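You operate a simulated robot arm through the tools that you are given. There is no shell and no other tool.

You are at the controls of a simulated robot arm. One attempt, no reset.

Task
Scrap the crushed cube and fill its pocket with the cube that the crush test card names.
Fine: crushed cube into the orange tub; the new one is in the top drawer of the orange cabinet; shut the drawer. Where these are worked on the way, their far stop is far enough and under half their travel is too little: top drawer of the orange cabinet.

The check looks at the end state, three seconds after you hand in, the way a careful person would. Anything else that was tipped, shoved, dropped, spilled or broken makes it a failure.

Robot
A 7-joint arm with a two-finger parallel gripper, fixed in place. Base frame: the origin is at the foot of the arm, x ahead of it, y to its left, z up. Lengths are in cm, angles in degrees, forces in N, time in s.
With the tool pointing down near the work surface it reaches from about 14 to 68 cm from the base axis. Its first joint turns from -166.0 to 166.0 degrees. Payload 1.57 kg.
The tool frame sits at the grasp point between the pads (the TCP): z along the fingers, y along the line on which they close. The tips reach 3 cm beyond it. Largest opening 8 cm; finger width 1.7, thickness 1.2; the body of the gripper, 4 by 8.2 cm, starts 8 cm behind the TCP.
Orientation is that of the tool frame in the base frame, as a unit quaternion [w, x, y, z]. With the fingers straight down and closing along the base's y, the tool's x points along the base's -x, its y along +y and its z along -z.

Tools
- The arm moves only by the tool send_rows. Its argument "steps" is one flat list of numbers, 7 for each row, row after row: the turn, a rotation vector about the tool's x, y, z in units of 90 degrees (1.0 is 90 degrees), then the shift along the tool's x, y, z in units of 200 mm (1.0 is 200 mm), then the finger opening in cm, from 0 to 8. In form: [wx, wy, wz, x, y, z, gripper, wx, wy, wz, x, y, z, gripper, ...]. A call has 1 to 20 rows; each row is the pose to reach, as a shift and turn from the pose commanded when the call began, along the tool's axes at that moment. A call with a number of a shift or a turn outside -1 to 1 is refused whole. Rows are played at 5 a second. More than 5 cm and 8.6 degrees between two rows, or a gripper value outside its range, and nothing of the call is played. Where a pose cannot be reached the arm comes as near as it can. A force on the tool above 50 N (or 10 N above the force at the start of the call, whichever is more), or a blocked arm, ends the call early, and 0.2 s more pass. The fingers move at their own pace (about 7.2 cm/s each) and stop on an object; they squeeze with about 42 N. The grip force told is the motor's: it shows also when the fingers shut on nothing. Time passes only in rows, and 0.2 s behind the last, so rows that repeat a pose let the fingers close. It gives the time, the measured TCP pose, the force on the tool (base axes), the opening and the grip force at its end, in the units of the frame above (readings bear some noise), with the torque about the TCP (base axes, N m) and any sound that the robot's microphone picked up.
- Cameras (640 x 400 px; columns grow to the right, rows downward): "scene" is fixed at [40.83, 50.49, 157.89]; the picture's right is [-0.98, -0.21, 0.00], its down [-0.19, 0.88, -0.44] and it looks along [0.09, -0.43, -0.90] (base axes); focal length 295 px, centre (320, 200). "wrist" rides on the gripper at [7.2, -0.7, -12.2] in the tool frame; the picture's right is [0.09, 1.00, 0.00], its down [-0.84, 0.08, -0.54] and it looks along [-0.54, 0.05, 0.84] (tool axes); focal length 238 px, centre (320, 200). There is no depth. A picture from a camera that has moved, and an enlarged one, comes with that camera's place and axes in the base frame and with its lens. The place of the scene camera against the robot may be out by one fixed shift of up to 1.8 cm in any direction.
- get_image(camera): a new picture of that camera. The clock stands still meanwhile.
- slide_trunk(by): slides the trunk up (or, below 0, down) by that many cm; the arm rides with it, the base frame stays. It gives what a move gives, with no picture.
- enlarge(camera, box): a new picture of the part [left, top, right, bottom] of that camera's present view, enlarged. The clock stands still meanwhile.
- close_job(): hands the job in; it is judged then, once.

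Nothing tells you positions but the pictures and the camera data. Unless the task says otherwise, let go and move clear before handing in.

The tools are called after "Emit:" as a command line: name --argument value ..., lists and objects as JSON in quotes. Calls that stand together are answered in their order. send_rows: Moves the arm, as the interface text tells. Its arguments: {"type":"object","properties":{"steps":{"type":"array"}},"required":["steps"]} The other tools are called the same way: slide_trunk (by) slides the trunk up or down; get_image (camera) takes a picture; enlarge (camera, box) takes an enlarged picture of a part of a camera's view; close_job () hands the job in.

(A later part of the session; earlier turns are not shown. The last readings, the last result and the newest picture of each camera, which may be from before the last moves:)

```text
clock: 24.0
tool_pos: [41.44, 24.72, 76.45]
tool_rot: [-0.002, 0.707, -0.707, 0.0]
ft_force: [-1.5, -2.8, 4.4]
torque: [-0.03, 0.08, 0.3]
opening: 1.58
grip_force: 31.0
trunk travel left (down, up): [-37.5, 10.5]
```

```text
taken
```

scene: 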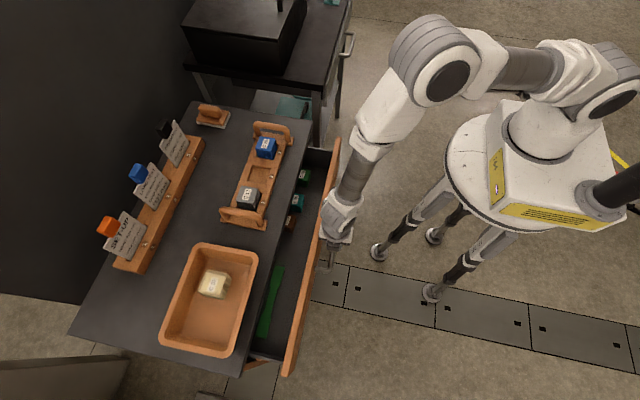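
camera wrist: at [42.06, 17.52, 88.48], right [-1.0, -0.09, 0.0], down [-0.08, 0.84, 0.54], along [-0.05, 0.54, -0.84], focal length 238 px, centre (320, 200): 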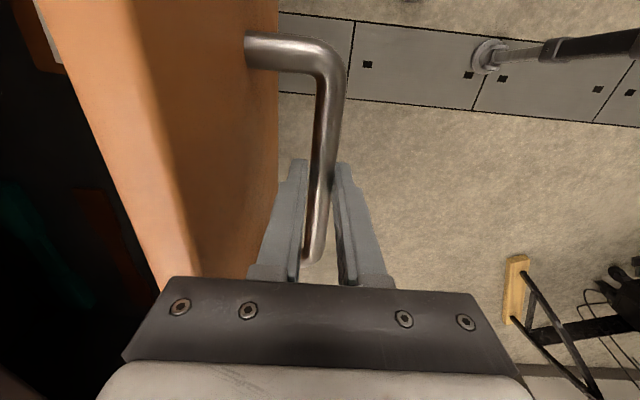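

The drawer is open about 9.4 cm and I can see several cubes inside. I'll keep pulling toward the far stop.

Emit:
send_rows --steps '[0, 0, 0, 0, 0.04, 0, 0.5, 0, 0, 0, 0, 0.1, 0, 0.5, 0, 0, 0, 0, 0.16, 0, 0.5, 0, 0, 0, 0, 0.22, 0, 0.5, 0, 0, 0, 0, 0.28, 0, 0.5, 0, 0, 0, 0, 0.34, 0, 0.5, 0, 0, 0, 0, 0.4, 0, 0.5, 0, 0, 0, 0, 0.46, 0, 0.5, 0, 0, 0, 0, 0.46, 0, 0.5]'

Emit:
get_image --camera "scene"

```text
clock: 26.0
tool_pos: [32.09, 24.73, 76.36]
tool_rot: [0.0, 0.707, -0.707, 0.0]
ft_force: [-1.4, -3.7, 9.3]
torque: [0.1, 0.04, 0.36]
opening: 1.56
grip_force: 31.4
trunk travel left (down, up): [-37.5, 10.5]
```

```text
taken
```

scene: 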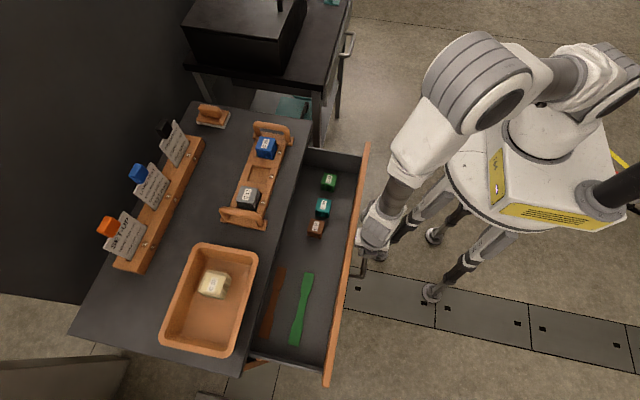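

The drawer is open about 19 cm now; I'll enlarge to read the cube labels inside.

Emit:
enlarge --camera "scene" --box '[295, 160, 350, 250]'

Emit:
enlarge --camera "scene" --box '[240, 140, 390, 390]'

Emit:
get_image --camera "wrist"

```text
4.44 times, centred on (322, 205) of scene
camera zoom: at [40.83, 50.49, 157.89], right [-0.98, -0.21, 0.0], down [-0.19, 0.88, -0.44], along [0.09, -0.43, -0.9], focal length 1311 px, centre (309, 178)
```

zoom: 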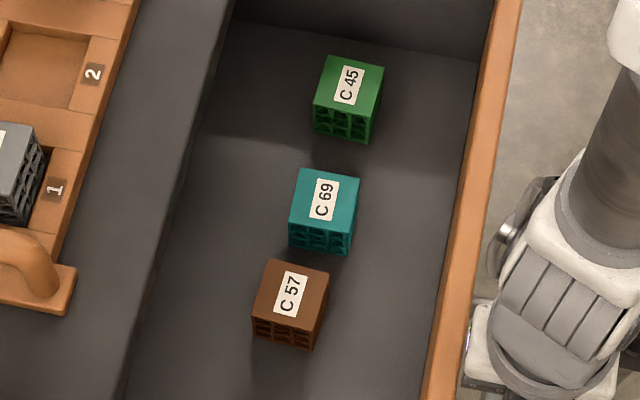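

```text
1.60 times, centred on (315, 265) of scene
camera zoom: at [40.83, 50.49, 157.89], right [-0.98, -0.21, 0.0], down [-0.19, 0.88, -0.44], along [0.09, -0.43, -0.9], focal length 472 px, centre (328, 96)
```

zoom: 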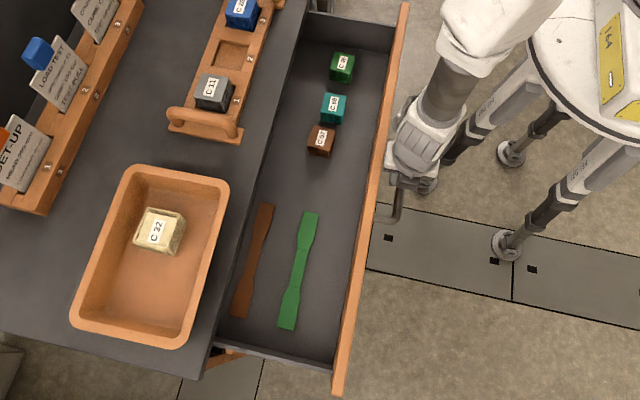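

```text
taken
camera wrist: at [32.85, 17.52, 88.48], right [-1.0, -0.09, 0.0], down [-0.08, 0.84, 0.54], along [-0.05, 0.54, -0.84], focal length 238 px, centre (320, 200)
```

wrist: 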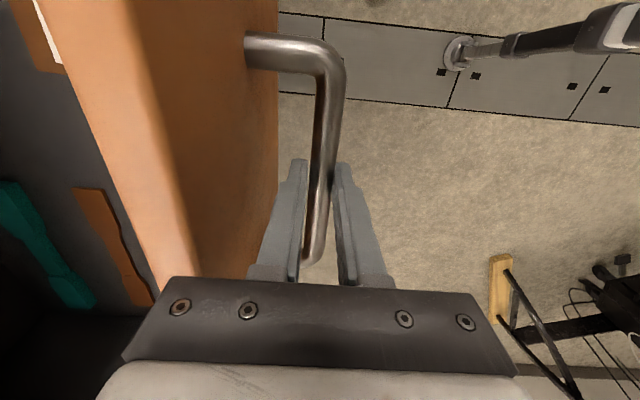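

C 45 is the green cube at the far right end of the drawer (low y). I'll continue the pull gently to find the far stop.

Emit:
send_rows --steps '[0, 0, 0, 0, 0.04, 0, 0.5, 0, 0, 0, 0, 0.08, 0, 0.5, 0, 0, 0, 0, 0.12, 0, 0.5, 0, 0, 0, 0, 0.16, 0, 0.5, 0, 0, 0, 0, 0.2, 0, 0.5, 0, 0, 0, 0, 0.24, 0, 0.5, 0, 0, 0, 0, 0.24, 0, 0.5]'

Emit:
get_image --camera "scene"

```text
clock: 27.6
tool_pos: [27.42, 24.78, 76.4]
tool_rot: [-0.001, 0.707, -0.707, 0.0]
ft_force: [-0.4, -8.1, 14.9]
torque: [0.04, 0.03, 0.33]
opening: 1.56
grip_force: 31.5
trunk travel left (down, up): [-37.5, 10.5]
```

```text
taken
```

scene: 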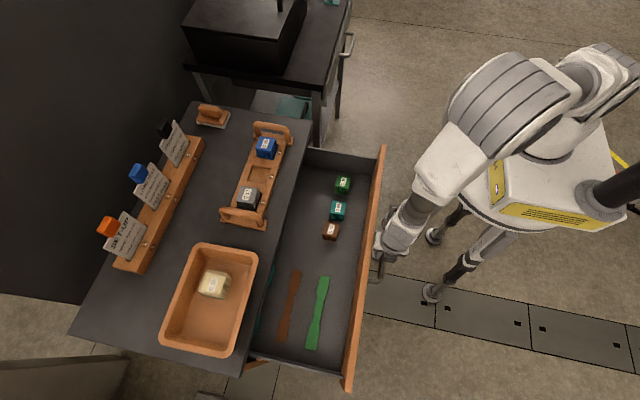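

The drawer is out about 23.4 cm and still moves freely. I'll try a little more to see whether the stop is near.

Emit:
send_rows --steps '[0, 0, 0, 0, 0.04, 0, 0.5, 0, 0, 0, 0, 0.08, 0, 0.5, 0, 0, 0, 0, 0.12, 0, 0.5, 0, 0, 0, 0, 0.16, 0, 0.5, 0, 0, 0, 0, 0.16, 0, 0.5]'

Emit:
get_image --camera "scene"

```text
clock: 28.8
tool_pos: [24.17, 24.74, 76.17]
tool_rot: [-0.001, 0.707, -0.707, 0.0]
ft_force: [0.2, -7.9, 10.4]
torque: [-0.04, -0.03, 0.34]
opening: 1.58
grip_force: 31.7
trunk travel left (down, up): [-37.5, 10.5]
```

```text
taken
```

scene: 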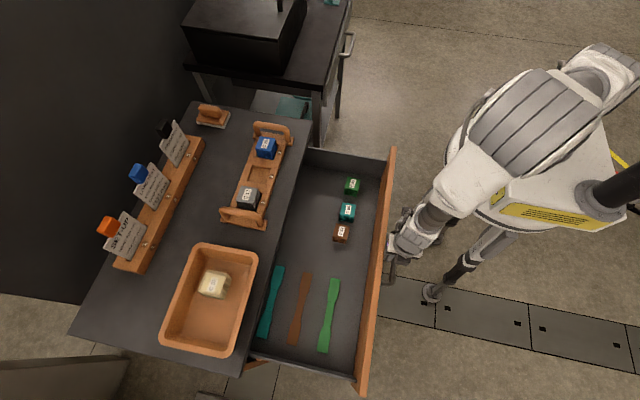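

The drawer is open 26.6 cm, well over half of what the cabinet's depth allows, and all three cubes are exposed. I'll release the handle and lift straight up.

Emit:
send_rows --steps '[0, 0, 0, 0, 0, 0, 4, 0, 0, 0, 0, 0, 0, 4, 0, 0, 0, 0, 0, 0, 4, 0, 0, 0, 0, 0, -0.1, 4, 0, 0, 0, 0, 0, -0.25, 4, 0, 0, 0, 0, 0, -0.45, 4, 0, 0, 0, 0, 0, -0.65, 4, 0, 0, 0, 0, 0, -0.85, 4, 0, 0, 0, 0, 0, -1.0, 4, 0, 0, 0, 0, 0, -1.0, 4]'

Emit:
get_image --camera "scene"

Emit:
get_image --camera "wrist"

```text
clock: 31.0
tool_pos: [24.26, 24.79, 96.41]
tool_rot: [0.0, -0.707, 0.707, 0.0]
ft_force: [0.9, 0.0, -0.2]
torque: [-0.01, -0.01, 0.02]
opening: 3.98
grip_force: 0.0
trunk travel left (down, up): [-37.5, 10.5]
```

```text
taken
```

scene: 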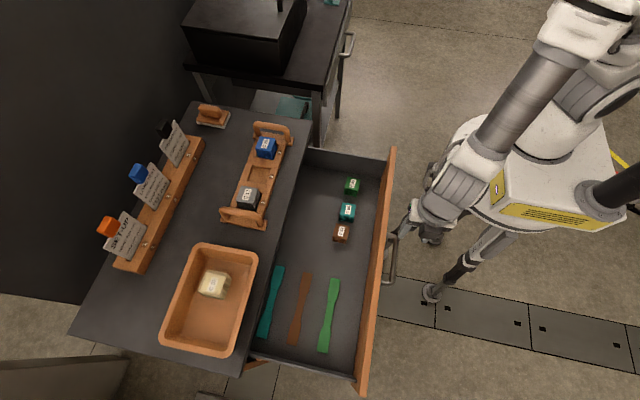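

```text
taken
camera wrist: at [24.98, 17.45, 108.49], right [-1.0, -0.09, 0.0], down [-0.08, 0.84, 0.54], along [-0.05, 0.54, -0.84], focal length 238 px, centre (320, 200)
```

wrist: 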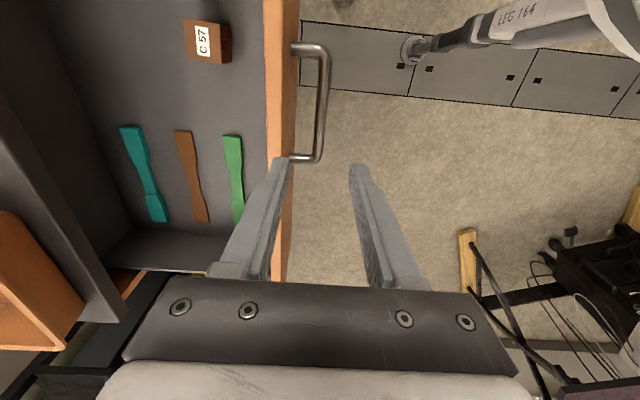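

The handle is free. I'll move above C 45, turning the tool back to its original yaw, to look at the cubes in the drawer with the wrist camera.

Emit:
send_rows --steps '[0, 0, 0.0833, 0.0823, -0.0617, -0.0071, 6, 0, 0, 0.1667, 0.1646, -0.1233, -0.0142, 6, 0, 0, 0.25, 0.2469, -0.185, -0.0213, 6, 0, 0, 0.3333, 0.3292, -0.2467, -0.0283, 6, 0, 0, 0.4167, 0.4115, -0.3083, -0.0354, 6, 0, 0, 0.5, 0.4938, -0.37, -0.0425, 6, 0, 0, 0.5833, 0.576, -0.4317, -0.0496, 6, 0, 0, 0.6667, 0.6583, -0.4933, -0.0567, 6, 0, 0, 0.75, 0.7406, -0.555, -0.0638, 6, 0, 0, 0.8333, 0.8229, -0.6167, -0.0708, 6, 0, 0, 0.9167, 0.9052, -0.6783, -0.0779, 6, 0, 0, 1.0, 0.9875, -0.74, -0.085, 6, 0, 0, 1.0, 0.9875, -0.74, -0.085, 6]'

Emit:
get_image --camera "wrist"

Emit:
get_image --camera "scene"

```text
clock: 33.8
tool_pos: [39.06, 5.03, 98.02]
tool_rot: [0.0, 0.001, 1.0, -0.001]
ft_force: [0.0, -0.8, -0.2]
torque: [-0.01, 0.02, -0.04]
opening: 6.01
grip_force: 0.1
trunk travel left (down, up): [-37.5, 10.5]
```

```text
taken
camera wrist: at [31.86, 4.35, 110.11], right [-0.09, 1.0, 0.0], down [0.84, 0.08, 0.54], along [0.54, 0.05, -0.84], focal length 238 px, centre (320, 200)
```

wrist: 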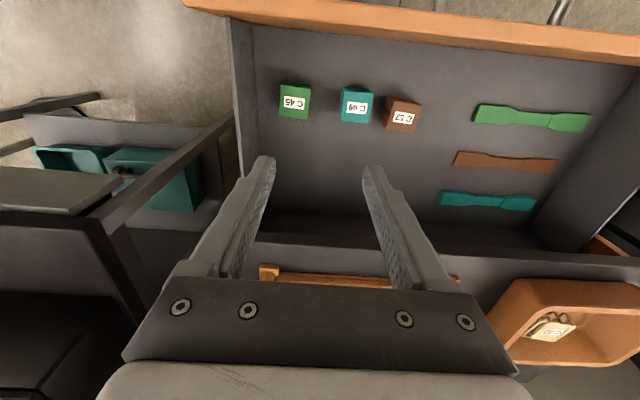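

```text
taken
```

scene: 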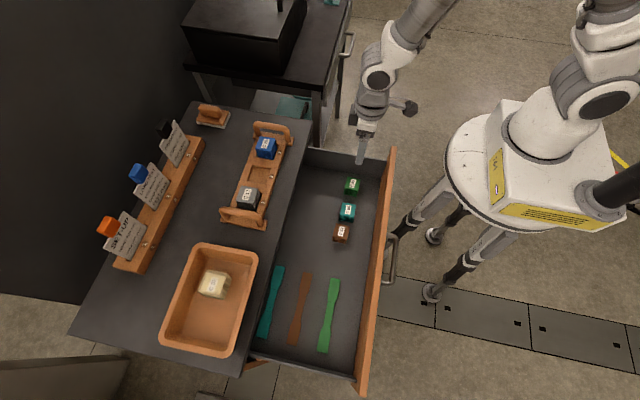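

Emit:
enlarge --camera "wrist" --box '[225, 60, 435, 160]'

Emit:
enlarge --camera "scene" --box '[325, 165, 375, 250]'

```text
3.05 times, centred on (330, 110) of wrist
camera zoom: at [31.86, 4.35, 110.11], right [-0.09, 1.0, 0.0], down [0.84, 0.08, 0.54], along [0.54, 0.05, -0.84], focal length 726 px, centre (290, 474)
```

zoom: 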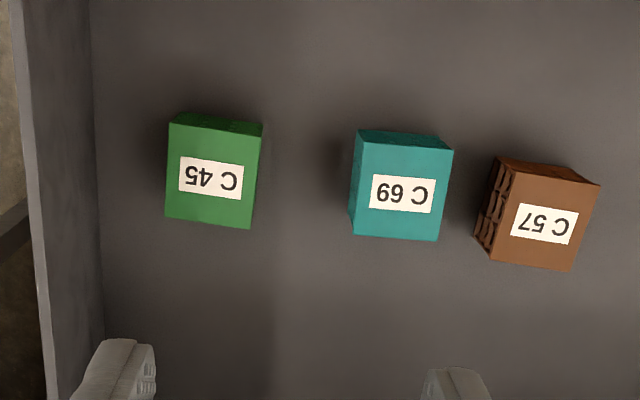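

```text
4.71 times, centred on (350, 208) of scene
camera zoom: at [40.83, 50.49, 157.89], right [-0.98, -0.21, 0.0], down [-0.19, 0.88, -0.44], along [0.09, -0.43, -0.9], focal length 1388 px, centre (179, 165)
```

zoom: 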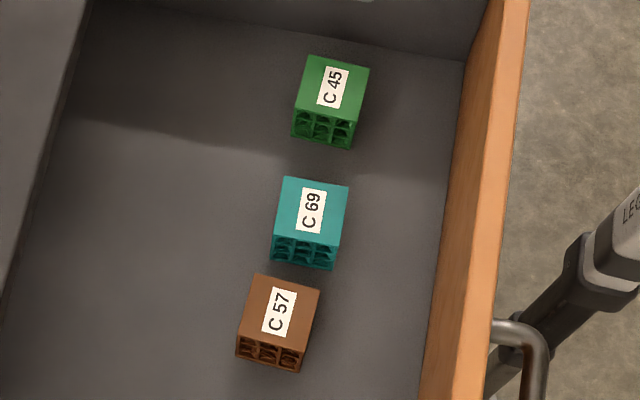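

C 45's top centre is near (39.4, 1.1) with its top at z≈70–71.5, turned about −3°. I'll descend above it to refine, with the drawer front well clear of the camera.

Emit:
send_rows --steps '[0, 0, 0.007, -0.004, -0.04, 0.14, 6.5, 0, 0, 0.014, -0.008, -0.08, 0.28, 6.5, 0, 0, 0.021, -0.012, -0.12, 0.42, 6.5, 0, 0, 0.029, -0.016, -0.16, 0.56, 6.5, 0, 0, 0.036, -0.02, -0.1975, 0.7, 6.5, 0, 0, 0.036, -0.02, -0.1975, 0.7, 6.5]'

Emit:
get_image --camera "wrist"

Emit:
enlarge --camera "wrist" --box '[250, 70, 410, 180]'

Emit:
enlarge --camera "scene" --box '[310, 90, 430, 250]'

```text
clock: 35.2
tool_pos: [39.53, 1.12, 83.81]
tool_rot: [0.0, 0.028, 1.0, 0.0]
ft_force: [0.0, 0.2, 0.5]
torque: [0.02, -0.01, -0.03]
opening: 6.5
grip_force: 0.1
trunk travel left (down, up): [-37.5, 10.5]
```

```text
taken
camera wrist: at [32.3, 0.77, 96.06], right [-0.04, 1.0, 0.0], down [0.84, 0.03, 0.54], along [0.54, 0.02, -0.84], focal length 238 px, centre (320, 200)
```

wrist: 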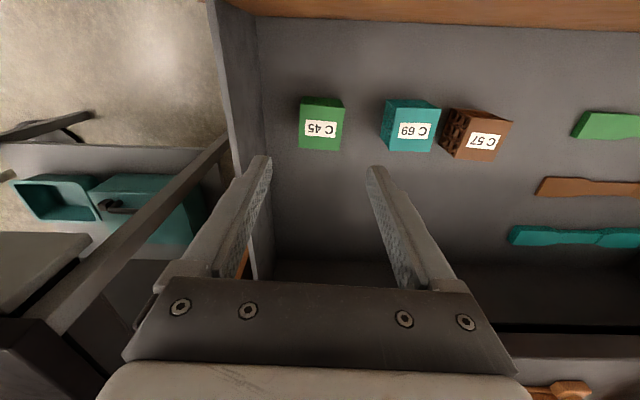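

```text
3.64 times, centred on (330, 125) of wrist
camera zoom: at [32.3, 0.77, 96.06], right [-0.04, 1.0, 0.0], down [0.84, 0.03, 0.54], along [0.54, 0.02, -0.84], focal length 867 px, centre (284, 473)
```

zoom: 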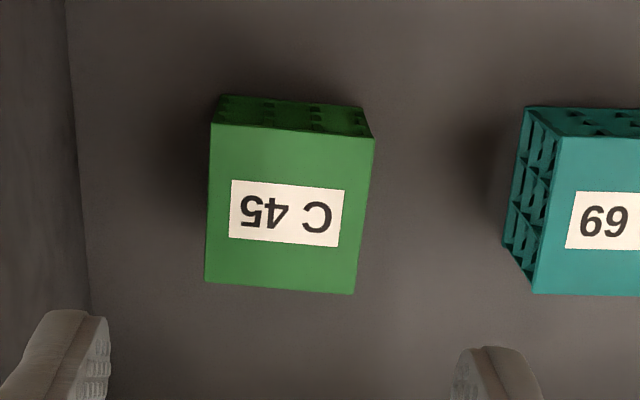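

```text
2.50 times, centred on (370, 170) of scene
camera zoom: at [40.83, 50.49, 157.89], right [-0.98, -0.21, 0.0], down [-0.19, 0.88, -0.44], along [0.09, -0.43, -0.9], focal length 737 px, centre (195, 275)
```

zoom: 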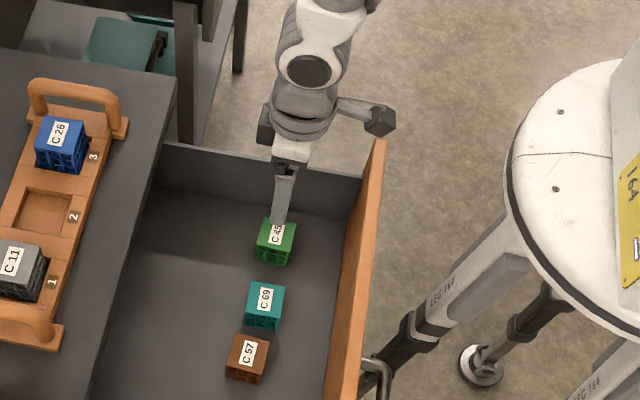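

C 45's top centre measures (39.5, 1.07, 71.0), the cube is 4.5 cm wide and I'm aligned with it. I'll descend to TCP z≈72.2, giving about 1.8 cm of overlap so the fingertips will also clear the rack top when placing.

Emit:
send_rows --steps '[0, 0, 0, 0, 0, 0.14, 6.5, 0, 0, 0, 0, 0, 0.28, 6.5, 0, 0, 0, 0, 0, 0.4, 6.5, 0, 0, 0, 0, 0, 0.5, 6.5, 0, 0, 0, 0, 0, 0.56, 6.5, 0, 0, 0, 0, 0, 0.588, 6.5, 0, 0, 0, 0, 0, 0.588, 6.5]'

Emit:
get_image --camera "wrist"

Emit:
enlarge --camera "scene" --box '[310, 90, 430, 250]'

```text
clock: 36.8
tool_pos: [39.51, 1.04, 72.34]
tool_rot: [0.0, 0.028, 1.0, 0.0]
ft_force: [0.1, 0.4, 0.3]
torque: [-0.01, 0.01, 0.01]
opening: 6.48
grip_force: 0.1
trunk travel left (down, up): [-37.5, 10.5]
```

```text
taken
camera wrist: at [32.29, 0.78, 84.4], right [-0.04, 1.0, 0.0], down [0.84, 0.03, 0.54], along [0.54, 0.02, -0.84], focal length 238 px, centre (320, 200)
```

wrist: 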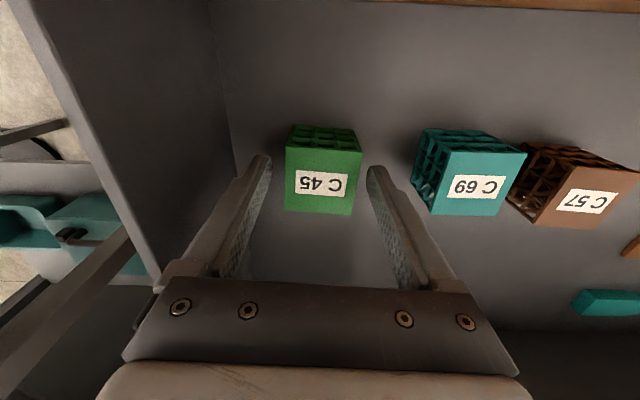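

```text
2.50 times, centred on (370, 170) of scene
camera zoom: at [40.83, 50.49, 157.89], right [-0.98, -0.21, 0.0], down [-0.19, 0.88, -0.44], along [0.09, -0.43, -0.9], focal length 737 px, centre (195, 275)
```

zoom: 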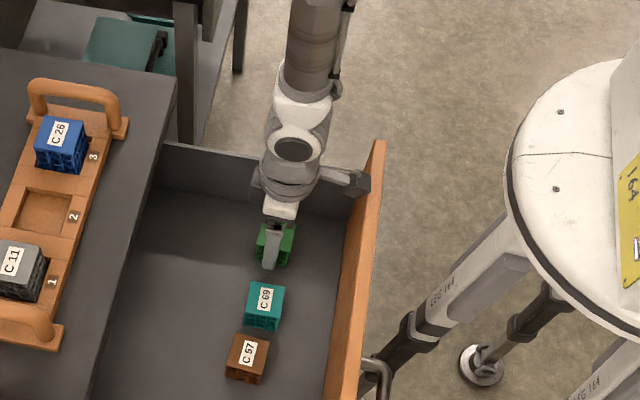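

C 45 sits between the fingers with room to the drawer walls and C 69. Closing on it now.

Emit:
send_rows --steps '[0, 0, 0, 0, 0, 0, 5, 0, 0, 0, 0, 0, 0, 3, 0, 0, 0, 0, 0, 0, 3, 0, 0, 0, 0, 0, 0, 3, 0, 0, 0, 0, 0, 0, 3]'

Emit:
enlarge --camera "wrist" --box '[230, 100, 410, 240]'

```text
clock: 38.0
tool_pos: [39.55, 1.02, 72.25]
tool_rot: [0.0, 0.028, 1.0, 0.001]
ft_force: [0.0, -0.3, 2.0]
torque: [0.03, 0.01, 0.05]
opening: 4.42
grip_force: 41.4
trunk travel left (down, up): [-37.5, 10.5]
```

```text
2.86 times, centred on (320, 170) of wrist
camera zoom: at [32.28, 0.78, 84.42], right [-0.04, 1.0, 0.0], down [0.84, 0.03, 0.54], along [0.54, 0.02, -0.84], focal length 681 px, centre (320, 286)
```

zoom: 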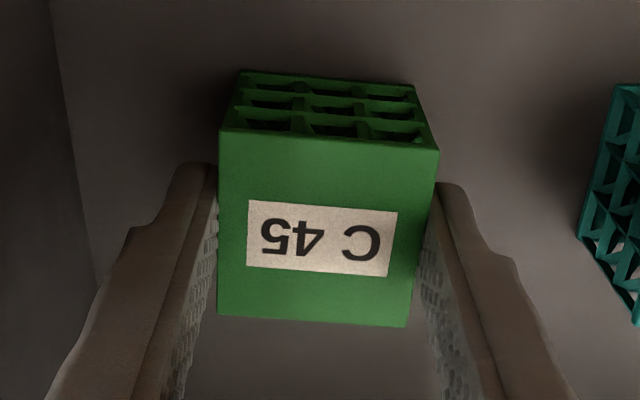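

C 45 is gripped (4.4 cm, full force). Lifting straight up out of the drawer.

Emit:
send_rows --steps '[0, 0, 0, 0, 0, -0.03, 3, 0, 0, 0, 0, 0, -0.1, 3, 0, 0, 0, 0, 0, -0.22, 3, 0, 0, 0, 0, 0, -0.38, 3, 0, 0, 0, 0, 0, -0.54, 3, 0, 0, 0, 0, 0, -0.7, 3, 0, 0, 0, 0, 0, -0.86, 3, 0, 0, 0, 0, 0, -1.0, 3, 0, 0, 0, 0, 0, -1.0, 3]'

Emit:
get_image --camera "wrist"

```text
clock: 40.0
tool_pos: [39.38, 1.08, 92.35]
tool_rot: [-0.001, 0.028, 1.0, 0.0]
ft_force: [0.4, -0.5, -0.4]
torque: [0.01, -0.02, 0.0]
opening: 4.4
grip_force: 42.4
trunk travel left (down, up): [-37.5, 10.5]
```

```text
taken
camera wrist: at [32.22, 0.82, 104.5], right [-0.04, 1.0, 0.0], down [0.84, 0.03, 0.54], along [0.54, 0.02, -0.84], focal length 238 px, centre (320, 200)
```

wrist: 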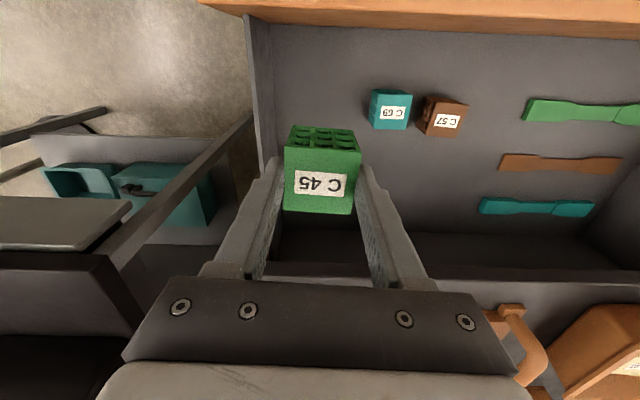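

C 45 is held cleanly. I'll rise further, undo the small yaw and start moving toward the rack.

Emit:
send_rows --steps '[0, 0, -0.009, -0.05, 0.03, -0.17, 3, 0, 0, -0.018, -0.15, 0.08, -0.34, 3, 0, 0, -0.027, -0.27, 0.15, -0.49, 3, 0, 0, -0.0357, -0.388, 0.222, -0.6, 3, 0, 0, -0.0357, -0.388, 0.222, -0.6, 3]'

```text
clock: 41.2
tool_pos: [47.54, 5.09, 104.36]
tool_rot: [0.0, 0.0, 1.0, 0.001]
ft_force: [0.9, 0.2, -0.3]
torque: [0.01, -0.02, 0.04]
opening: 4.41
grip_force: 42.0
trunk travel left (down, up): [-37.5, 10.5]
```

Now I'll carry C 45 at height to above pocket 2 (centre ≈ (64.85, 12.95)).

Emit:
send_rows --steps '[0, 0, 0, -0.172, 0.0787, 0, 3, 0, 0, 0, -0.344, 0.1574, 0, 3, 0, 0, 0, -0.516, 0.2361, 0, 3, 0, 0, 0, -0.688, 0.3148, 0, 3, 0, 0, 0, -0.861, 0.3935, 0, 3, 0, 0, 0, -0.861, 0.3935, 0, 3]'

Emit:
get_image --camera "wrist"

Emit:
enlarge --camera "wrist" --box '[220, 60, 430, 220]'

```text
clock: 42.6
tool_pos: [64.74, 13.02, 104.19]
tool_rot: [0.0, 0.0, 1.0, 0.0]
ft_force: [-0.1, 0.2, 0.0]
torque: [0.02, 0.01, 0.0]
opening: 4.41
grip_force: 41.9
trunk travel left (down, up): [-37.5, 10.5]
```

```text
taken
camera wrist: at [57.6, 12.36, 116.3], right [-0.09, 1.0, 0.0], down [0.84, 0.08, 0.54], along [0.54, 0.05, -0.84], focal length 238 px, centre (320, 200)
```

wrist: 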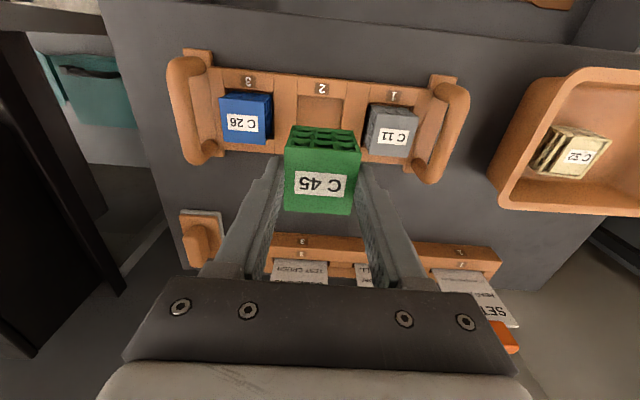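

```text
2.50 times, centred on (325, 140) of wrist
camera zoom: at [57.6, 12.36, 116.3], right [-0.09, 1.0, 0.0], down [0.84, 0.08, 0.54], along [0.54, 0.05, -0.84], focal length 596 px, centre (308, 350)
```

zoom: 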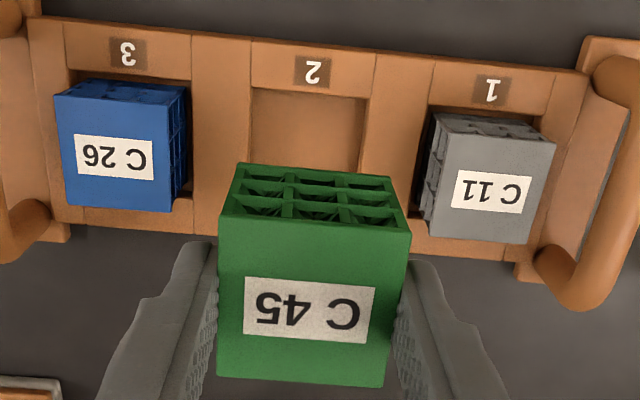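

C 45 is above pocket 2; the pocket is about 5.26 cm wide (y 10.28–15.54). I'll descend until the cube bottom is just above the rack and check.

Emit:
send_rows --steps '[0, 0, 0, -0.004, -0.004, 0.12, 3, 0, 0, 0, -0.004, -0.004, 0.25, 3, 0, 0, 0, -0.004, -0.004, 0.37, 3, 0, 0, 0, -0.004, -0.004, 0.44, 3, 0, 0, 0, -0.004, -0.004, 0.4775, 3, 0, 0, 0, -0.004, -0.004, 0.4775, 3]'

Emit:
get_image --camera "wrist"

Emit:
enlarge --camera "wrist" --box '[240, 70, 410, 230]'

Emit:
enlarge --camera "scene" --box '[220, 120, 310, 230]'

```text
clock: 44.0
tool_pos: [64.72, 12.76, 94.7]
tool_rot: [-0.001, 0.0, 1.0, 0.0]
ft_force: [0.2, -0.4, 0.3]
torque: [-0.02, 0.04, -0.04]
opening: 4.39
grip_force: 41.7
trunk travel left (down, up): [-37.5, 10.5]
```

```text
taken
camera wrist: at [57.61, 12.14, 106.77], right [-0.09, 1.0, 0.0], down [0.84, 0.08, 0.54], along [0.54, 0.05, -0.84], focal length 238 px, centre (320, 200)
```

wrist: 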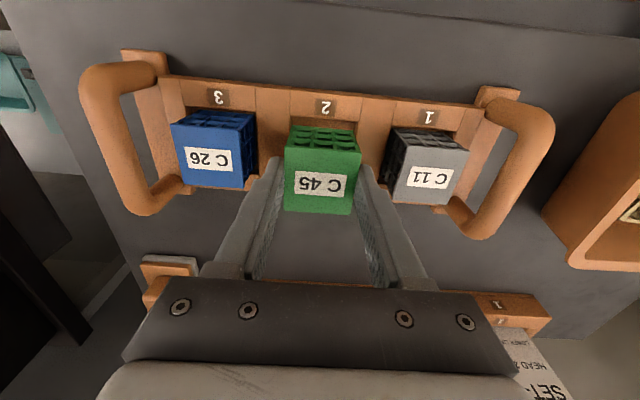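

```text
2.50 times, centred on (325, 150) of wrist
camera zoom: at [57.61, 12.14, 106.77], right [-0.09, 1.0, 0.0], down [0.84, 0.08, 0.54], along [0.54, 0.05, -0.84], focal length 596 px, centre (308, 325)
```

zoom: 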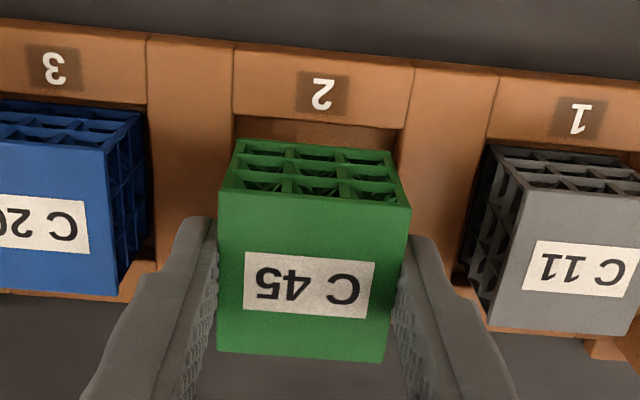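

```text
3.64 times, centred on (265, 175) of scene
camera zoom: at [40.83, 50.49, 157.89], right [-0.98, -0.21, 0.0], down [-0.19, 0.88, -0.44], along [0.09, -0.43, -0.9], focal length 1073 px, centre (520, 291)
```

zoom: 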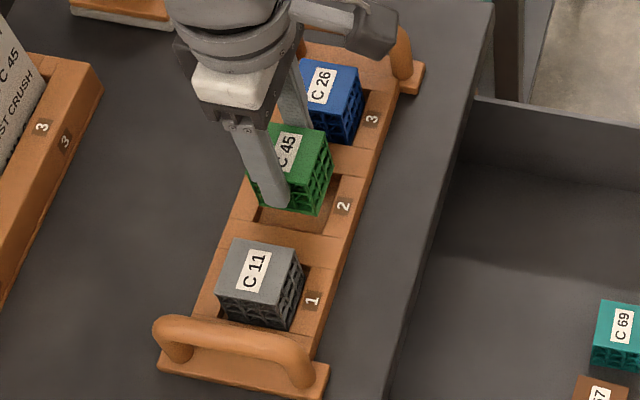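

The cube bottom sits about 1.5 mm too far towards −y and about 1 mm too far towards +x relative to the pocket. I'll correct that and lower slowly into the pocket.

Emit:
send_rows --steps '[0, 0, 0, 0.005, 0.0075, 0, 3, 0, 0, 0, 0.005, 0.0075, 0.03, 3, 0, 0, 0, 0.005, 0.0075, 0.06, 3, 0, 0, 0, 0.005, 0.0075, 0.085, 3, 0, 0, 0, 0.005, 0.0075, 0.11, 3, 0, 0, 0, 0.005, 0.0075, 0.125, 3, 0, 0, 0, 0.005, 0.0075, 0.125, 3]'

Emit:
get_image --camera "wrist"

Emit:
enlarge --camera "wrist" --box '[240, 70, 410, 230]'

Emit:
enlarge --camera "scene" --box '[220, 120, 310, 230]'

```text
clock: 45.6
tool_pos: [64.69, 13.04, 92.25]
tool_rot: [0.0, 0.001, 1.0, 0.0]
ft_force: [-0.8, 1.0, -0.1]
torque: [-0.01, 0.01, 0.0]
opening: 4.39
grip_force: 41.8
trunk travel left (down, up): [-37.5, 10.5]
```

```text
taken
camera wrist: at [57.48, 12.31, 104.32], right [-0.09, 1.0, 0.0], down [0.84, 0.08, 0.54], along [0.54, 0.05, -0.84], focal length 238 px, centre (320, 200)
```

wrist: 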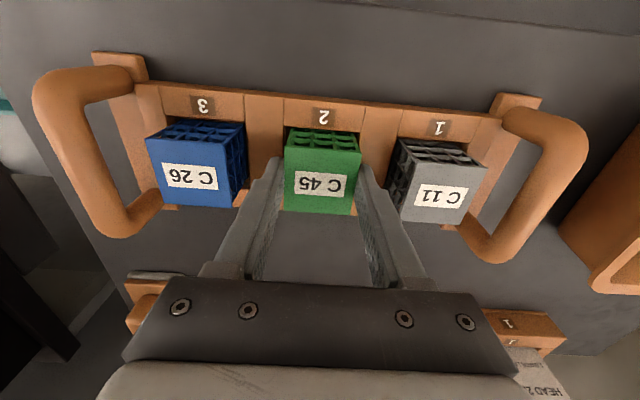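

```text
2.50 times, centred on (325, 150) of wrist
camera zoom: at [57.48, 12.31, 104.32], right [-0.09, 1.0, 0.0], down [0.84, 0.08, 0.54], along [0.54, 0.05, -0.84], focal length 596 px, centre (308, 325)
```

zoom: 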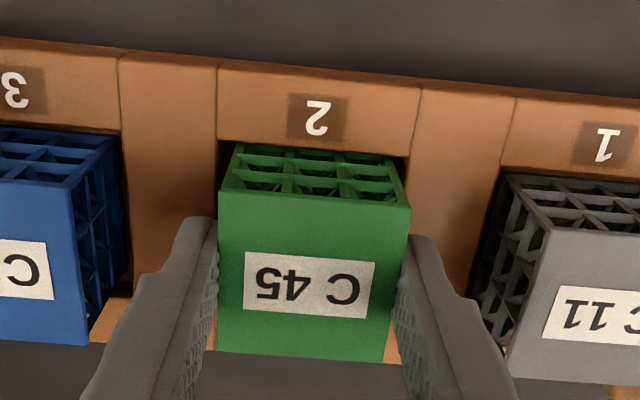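

```text
3.64 times, centred on (265, 175) of scene
camera zoom: at [40.83, 50.49, 157.89], right [-0.98, -0.21, 0.0], down [-0.19, 0.88, -0.44], along [0.09, -0.43, -0.9], focal length 1073 px, centre (520, 291)
```

zoom: 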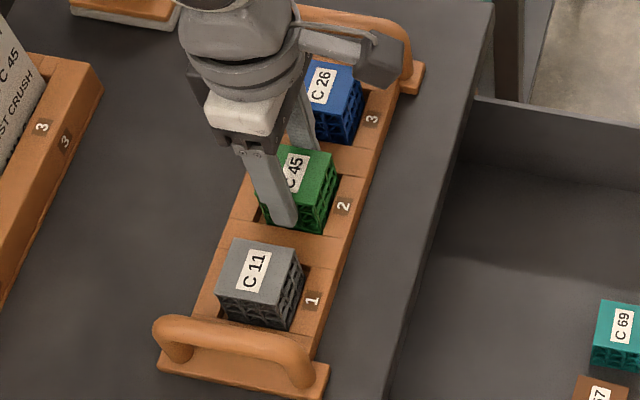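

C 45 is entering the pocket with no contact force. I'll lower the last few millimetres carefully.

Emit:
send_rows --steps '[0, 0, 0, 0, 0, 0.006, 3, 0, 0, 0, 0, 0, 0.012, 3, 0, 0, 0, 0, 0, 0.018, 3, 0, 0, 0, 0, 0, 0.018, 3]'

```text
clock: 46.6
tool_pos: [64.62, 12.96, 92.04]
tool_rot: [0.0, -0.001, 1.0, 0.0]
ft_force: [-0.8, -0.6, 2.3]
torque: [-0.02, 0.04, 0.02]
opening: 4.4
grip_force: 42.0
trunk travel left (down, up): [-37.5, 10.5]
```

Emit:
send_rows --steps '[0, 0, 0, 0, 0, 0.004, 3, 0, 0, 0, 0, 0, 0.008, 3, 0, 0, 0, 0, 0, 0.008, 3]'

Emit:
enlarge --camera "wrist" --box '[240, 70, 410, 230]'

```text
clock: 47.4
tool_pos: [64.65, 12.96, 91.81]
tool_rot: [0.001, 0.001, 1.0, 0.0]
ft_force: [-0.7, 0.3, 13.8]
torque: [-0.03, 0.19, 0.0]
opening: 4.42
grip_force: 41.5
trunk travel left (down, up): [-37.5, 10.5]
```

```text
2.50 times, centred on (325, 150) of wrist
camera zoom: at [57.43, 12.3, 103.99], right [-0.09, 1.0, 0.0], down [0.83, 0.08, 0.54], along [0.54, 0.05, -0.84], focal length 596 px, centre (308, 325)
```

zoom: 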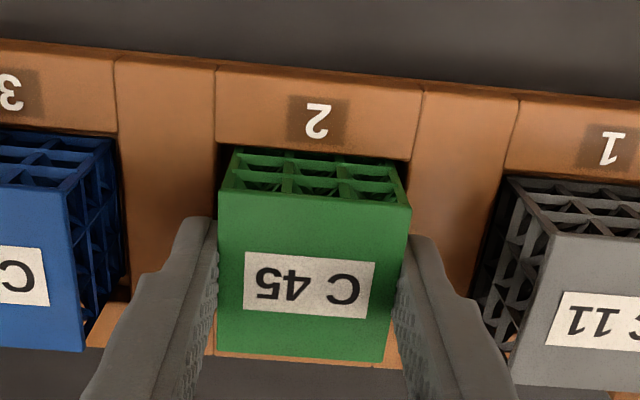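

The cube bottom touches the pocket floor at the expected height (13.8 N, TCP z≈91.8). I'll ease up slightly, open modestly so the fingers stay clear of the neighbours, and lift away.

Emit:
send_rows --steps '[0, 0, 0, 0, 0, -0.006, 3, 0, 0, 0, 0, 0, -0.006, 4.8, 0, 0, 0, 0, 0, -0.006, 5.8, 0, 0, 0, 0, 0, -0.006, 5.8, 0, 0, 0, 0, 0, -0.006, 5.8, 0, 0, 0, 0, 0, -0.05, 5.8, 0, 0, 0, 0, 0, -0.12, 5.8, 0, 0, 0, 0, 0, -0.25, 5.8, 0, 0, 0, 0, 0, -0.4, 5.8, 0, 0, 0, 0, 0, -0.6, 5.8, 0, 0, 0, 0, 0, -0.6, 5.8]'

Emit:
get_image --camera "wrist"

Emit:
enlarge --camera "wrist" --box '[200, 50, 440, 200]'

Emit:
enlarge --camera "scene" --box '[220, 120, 310, 230]'

```text
clock: 49.8
tool_pos: [64.66, 13.04, 103.58]
tool_rot: [0.0, 0.0, 1.0, 0.0]
ft_force: [0.2, -0.1, 0.7]
torque: [-0.01, 0.0, -0.01]
opening: 5.81
grip_force: 0.0
trunk travel left (down, up): [-37.5, 10.5]
```

```text
taken
camera wrist: at [57.5, 12.37, 115.88], right [-0.09, 1.0, 0.0], down [0.84, 0.08, 0.54], along [0.54, 0.05, -0.84], focal length 238 px, centre (320, 200)
```

wrist: 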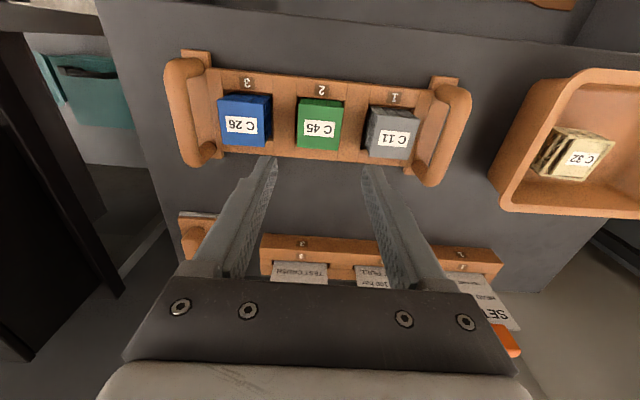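

```text
2.67 times, centred on (320, 125) of wrist
camera zoom: at [57.5, 12.37, 115.88], right [-0.09, 1.0, 0.0], down [0.84, 0.08, 0.54], along [0.54, 0.05, -0.84], focal length 636 px, centre (320, 400)
```

zoom: 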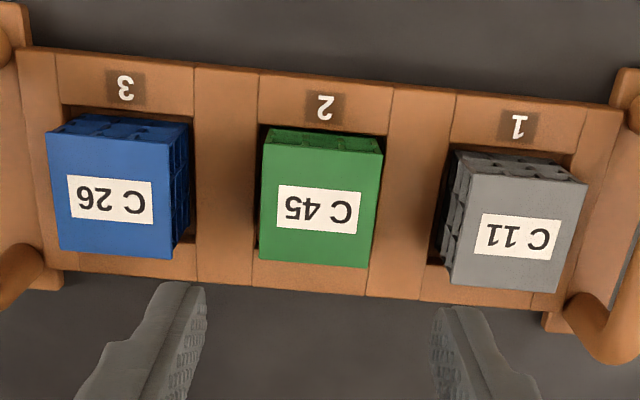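

```text
3.64 times, centred on (265, 175) of scene
camera zoom: at [40.83, 50.49, 157.89], right [-0.98, -0.21, 0.0], down [-0.19, 0.88, -0.44], along [0.09, -0.43, -0.9], focal length 1073 px, centre (520, 291)
```

zoom: 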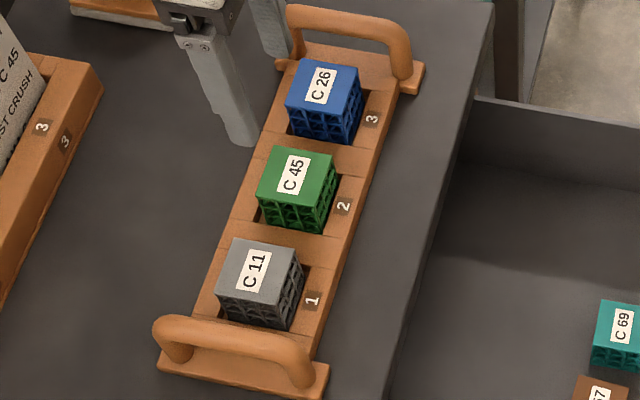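

C 45 sits squarely in pocket 2 next to C 26 and C 11, and C 32 is in the tub. Now I'll go back to the drawer handle to shut the drawer, keeping height while crossing the rack and drawer.

Emit:
send_rows --steps '[0, 0, 0, 0.199, 0.05, 0, 5.8, 0, 0, 0, 0.398, 0.1, 0, 5, 0, 0, 0, 0.597, 0.15, 0, 4, 0, 0, 0, 0.796, 0.2, 0, 4, 0, 0, 0, 0.995, 0.25, 0, 4, 0, 0, 0, 0.995, 0.25, 0, 4]'

Emit:
send_rows --steps '[0, 0, -0.0833, 0.0817, 0.0279, 0.0333, 4, 0, 0, -0.1667, 0.1633, 0.0558, 0.0667, 4, 0, 0, -0.25, 0.245, 0.0838, 0.1, 4, 0, 0, -0.3333, 0.3267, 0.1117, 0.1333, 4, 0, 0, -0.4167, 0.4083, 0.1396, 0.1667, 4, 0, 0, -0.5, 0.49, 0.1675, 0.2, 4, 0, 0, -0.5833, 0.5717, 0.1954, 0.2333, 4, 0, 0, -0.6667, 0.6533, 0.2233, 0.2667, 4, 0, 0, -0.75, 0.735, 0.2513, 0.3, 4, 0, 0, -0.8333, 0.8167, 0.2792, 0.3333, 4, 0, 0, -0.9167, 0.8983, 0.3071, 0.3667, 4, 0, 0, -1.0, 0.98, 0.335, 0.4, 4, 0, 0, -1.0, 0.98, 0.335, 0.4, 4]'

Emit:
get_image --camera "wrist"

Emit:
get_image --camera "scene"

```text
clock: 51.2
tool_pos: [44.53, 17.92, 103.76]
tool_rot: [0.0, -0.001, 1.0, 0.0]
ft_force: [-0.6, -0.4, 0.4]
torque: [0.02, 0.03, 0.01]
opening: 4.0
grip_force: 0.1
trunk travel left (down, up): [-37.5, 10.5]
```

```text
clock: 54.0
tool_pos: [25.18, 24.8, 95.68]
tool_rot: [-0.001, 0.707, -0.707, 0.0]
ft_force: [0.9, 0.8, -0.6]
torque: [0.02, -0.01, 0.03]
opening: 4.01
grip_force: 0.1
trunk travel left (down, up): [-37.5, 10.5]
```

```text
taken
camera wrist: at [25.82, 17.52, 107.78], right [-1.0, -0.09, 0.0], down [-0.08, 0.84, 0.54], along [-0.05, 0.54, -0.84], focal length 238 px, centre (320, 200)
```

wrist: 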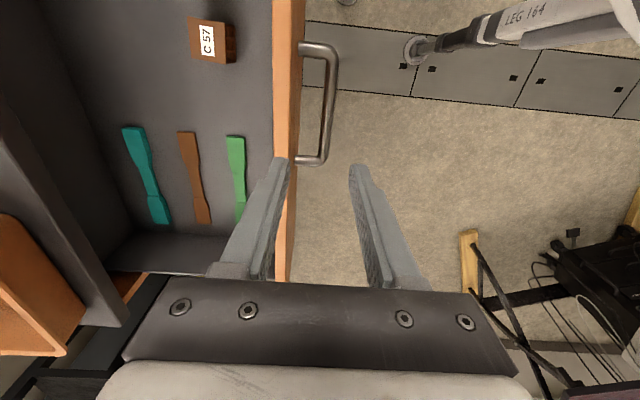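

```text
taken
```

scene: 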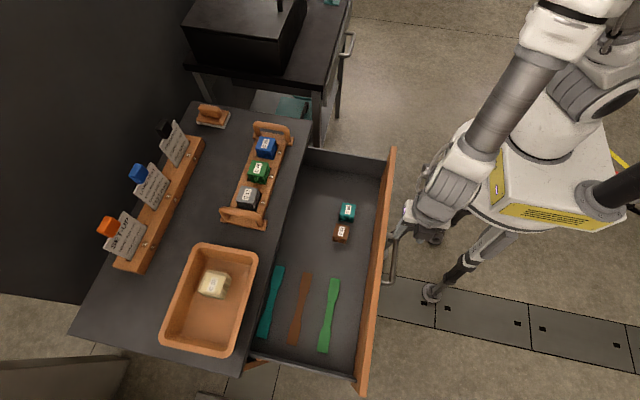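

The handle bar is at x≈24.2 as left. I'll align and descend to straddle it.

Emit:
send_rows --steps '[0, 0, 0, 0, 0.0475, 0.1, 4, 0, 0, 0, 0, 0.0475, 0.27, 4, 0, 0, 0, 0, 0.0475, 0.44, 4, 0, 0, 0, 0, 0.0475, 0.6, 4, 0, 0, 0, 0, 0.0475, 0.72, 4, 0, 0, 0, 0, 0.0475, 0.72, 4]'

Emit:
get_image --camera "wrist"

```text
clock: 55.4
tool_pos: [24.3, 24.44, 81.23]
tool_rot: [0.0, -0.707, 0.708, 0.0]
ft_force: [-0.1, -0.4, 0.5]
torque: [-0.01, -0.01, 0.0]
opening: 3.98
grip_force: 0.0
trunk travel left (down, up): [-37.5, 10.5]
```

```text
taken
camera wrist: at [24.92, 17.38, 93.4], right [-1.0, -0.09, 0.0], down [-0.08, 0.84, 0.54], along [-0.05, 0.54, -0.84], focal length 238 px, centre (320, 200)
```

wrist: 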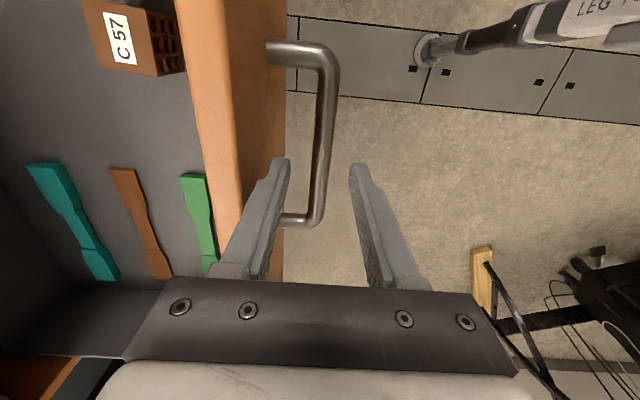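

Emit:
send_rows --steps '[0, 0, 0, 0, 0, 0.1, 4, 0, 0, 0, 0, 0, 0.19, 4, 0, 0, 0, 0, 0, 0.2425, 4, 0, 0, 0, 0, 0, 0.2425, 4]'

Emit:
get_image --camera "wrist"

```text
clock: 56.4
tool_pos: [24.24, 24.7, 76.31]
tool_rot: [0.0, -0.707, 0.707, 0.0]
ft_force: [0.4, 0.0, -0.1]
torque: [-0.01, 0.01, 0.02]
opening: 3.99
grip_force: 0.1
trunk travel left (down, up): [-37.5, 10.5]
```

```text
taken
camera wrist: at [24.91, 17.46, 88.51], right [-1.0, -0.09, 0.0], down [-0.08, 0.84, 0.54], along [-0.05, 0.54, -0.84], focal length 238 px, centre (320, 200)
```

wrist: 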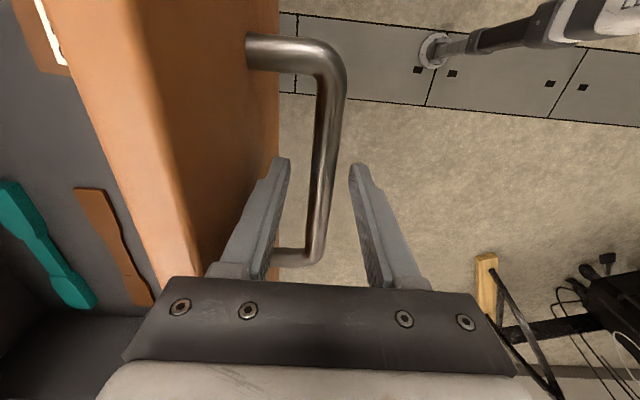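

The bar is centred between the fingers. I'll grip it and begin pushing the drawer in along +x.

Emit:
send_rows --steps '[0, 0, 0, 0, 0, 0, 2.5, 0, 0, 0, 0, 0, 0, 0.5, 0, 0, 0, 0, 0, 0, 0.5, 0, 0, 0, 0, 0, 0, 0.5, 0, 0, 0, 0, -0.04, 0, 0.5, 0, 0, 0, 0, -0.1, 0, 0.5, 0, 0, 0, 0, -0.17, 0, 0.5, 0, 0, 0, 0, -0.25, 0, 0.5, 0, 0, 0, 0, -0.33, 0, 0.5, 0, 0, 0, 0, -0.41, 0, 0.5, 0, 0, 0, 0, -0.49, 0, 0.5, 0, 0, 0, 0, -0.57, 0, 0.5, 0, 0, 0, 0, -0.65, 0, 0.5, 0, 0, 0, 0, -0.65, 0, 0.5]'

Emit:
get_image --camera "scene"

```text
clock: 59.4
tool_pos: [37.27, 24.7, 76.32]
tool_rot: [0.001, -0.707, 0.708, 0.0]
ft_force: [1.5, -2.0, -7.6]
torque: [0.04, -0.05, 0.35]
opening: 1.59
grip_force: 31.6
trunk travel left (down, up): [-37.5, 10.5]
```

```text
taken
```

scene: 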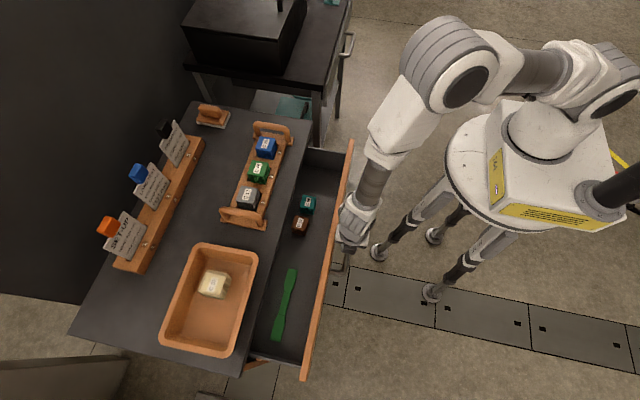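

The drawer is halfway in and the other contents have stayed in place. I'll continue closing, slowing at the end.

Emit:
send_rows --steps '[0, 0, 0, 0, -0.04, 0, 0.5, 0, 0, 0, 0, -0.1, 0, 0.5, 0, 0, 0, 0, -0.17, 0, 0.5, 0, 0, 0, 0, -0.24, 0, 0.5, 0, 0, 0, 0, -0.31, 0, 0.5, 0, 0, 0, 0, -0.38, 0, 0.5, 0, 0, 0, 0, -0.45, 0, 0.5, 0, 0, 0, 0, -0.51, 0, 0.5, 0, 0, 0, 0, -0.56, 0, 0.5, 0, 0, 0, 0, -0.6, 0, 0.5, 0, 0, 0, 0, -0.63, 0, 0.5, 0, 0, 0, 0, -0.65, 0, 0.5, 0, 0, 0, 0, -0.65, 0, 0.5]'

Emit:
get_image --camera "scene"

```text
clock: 62.2
tool_pos: [50.36, 24.66, 76.41]
tool_rot: [0.001, -0.707, 0.707, -0.001]
ft_force: [-0.5, -9.1, -2.3]
torque: [-0.58, 0.03, 0.4]
opening: 1.57
grip_force: 31.5
trunk travel left (down, up): [-37.5, 10.5]
```

```text
taken
```

scene: 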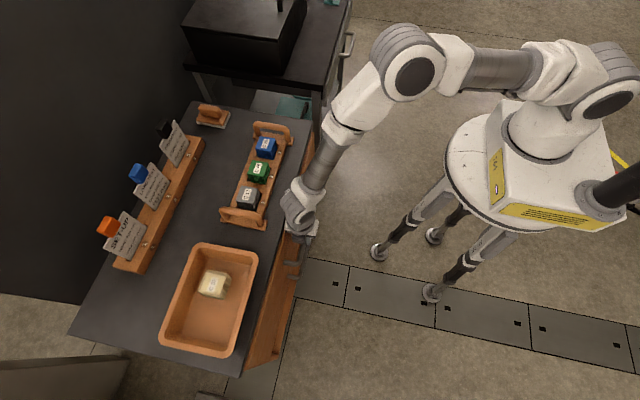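

Nearly shut. I'll creep in the last few millimetres until I feel the stop.

Emit:
send_rows --steps '[0, 0, 0, 0, -0.01, 0, 0.5, 0, 0, 0, 0, -0.02, 0, 0.5, 0, 0, 0, 0, -0.03, 0, 0.5, 0, 0, 0, 0, -0.03, 0, 0.5]'

```text
clock: 63.2
tool_pos: [50.81, 24.76, 76.4]
tool_rot: [0.0, -0.707, 0.707, -0.001]
ft_force: [2.1, -8.2, -3.6]
torque: [-0.48, -0.08, 0.38]
opening: 1.59
grip_force: 31.7
trunk travel left (down, up): [-37.5, 10.5]
```

Emit:
send_rows --steps '[0, 0, 0, 0, -0.008, 0, 0.5, 0, 0, 0, 0, -0.016, 0, 0.5, 0, 0, 0, 0, -0.024, 0, 0.5, 0, 0, 0, 0, -0.024, 0, 0.5]'

```text
clock: 64.2
tool_pos: [50.87, 24.63, 76.46]
tool_rot: [-0.002, -0.707, 0.707, 0.002]
ft_force: [-34.2, -13.1, 3.2]
torque: [1.67, -3.44, -0.32]
opening: 1.56
grip_force: 31.6
trunk travel left (down, up): [-37.5, 10.5]
```

Solid stop (−34 N) at x≈50.87, the same as the original shut position. I'll relax the push, open the fingers, and lift away.

Emit:
send_rows --steps '[0, 0, 0, 0, 0.008, 0, 0.5, 0, 0, 0, 0, 0.015, 0, 0.5, 0, 0, 0, 0, 0.015, 0, 0.5]'

```text
clock: 65.0
tool_pos: [50.92, 24.69, 76.37]
tool_rot: [0.0, 0.707, -0.707, 0.0]
ft_force: [-18.0, -5.8, -7.1]
torque: [-0.04, -1.93, 0.07]
opening: 1.59
grip_force: 31.2
trunk travel left (down, up): [-37.5, 10.5]
```

Emit:
send_rows --steps '[0, 0, 0, 0, 0.006, 0, 0.5, 0, 0, 0, 0, 0.006, 0, 2.5, 0, 0, 0, 0, 0.006, 0, 4, 0, 0, 0, 0, 0.006, 0, 4, 0, 0, 0, 0, 0.006, 0, 4]'

Emit:
get_image --camera "wrist"

```text
clock: 66.2
tool_pos: [50.95, 24.64, 76.41]
tool_rot: [-0.001, 0.707, -0.707, 0.0]
ft_force: [-5.1, -0.7, 0.8]
torque: [0.09, -0.4, 0.04]
opening: 4.01
grip_force: 0.1
trunk travel left (down, up): [-37.5, 10.5]
```

```text
taken
camera wrist: at [51.57, 17.52, 88.62], right [-1.0, -0.09, 0.0], down [-0.08, 0.84, 0.54], along [-0.05, 0.54, -0.84], focal length 238 px, centre (320, 200)
```

wrist: 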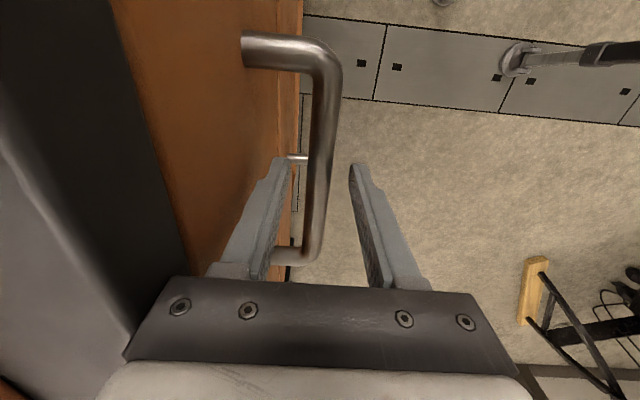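

There's a small residual contact force of −5 N in x, so I'll back off 4 mm within the finger clearance before lifting.

Emit:
send_rows --steps '[0, 0, 0, 0, 0.01, 0, 4, 0, 0, 0, 0, 0.02, 0, 4, 0, 0, 0, 0, 0.02, 0, 4]'

```text
clock: 67.0
tool_pos: [50.56, 24.65, 76.44]
tool_rot: [0.001, -0.707, 0.707, -0.001]
ft_force: [0.0, -0.5, -1.3]
torque: [0.03, 0.0, 0.0]
opening: 4.01
grip_force: 0.1
trunk travel left (down, up): [-37.5, 10.5]
```

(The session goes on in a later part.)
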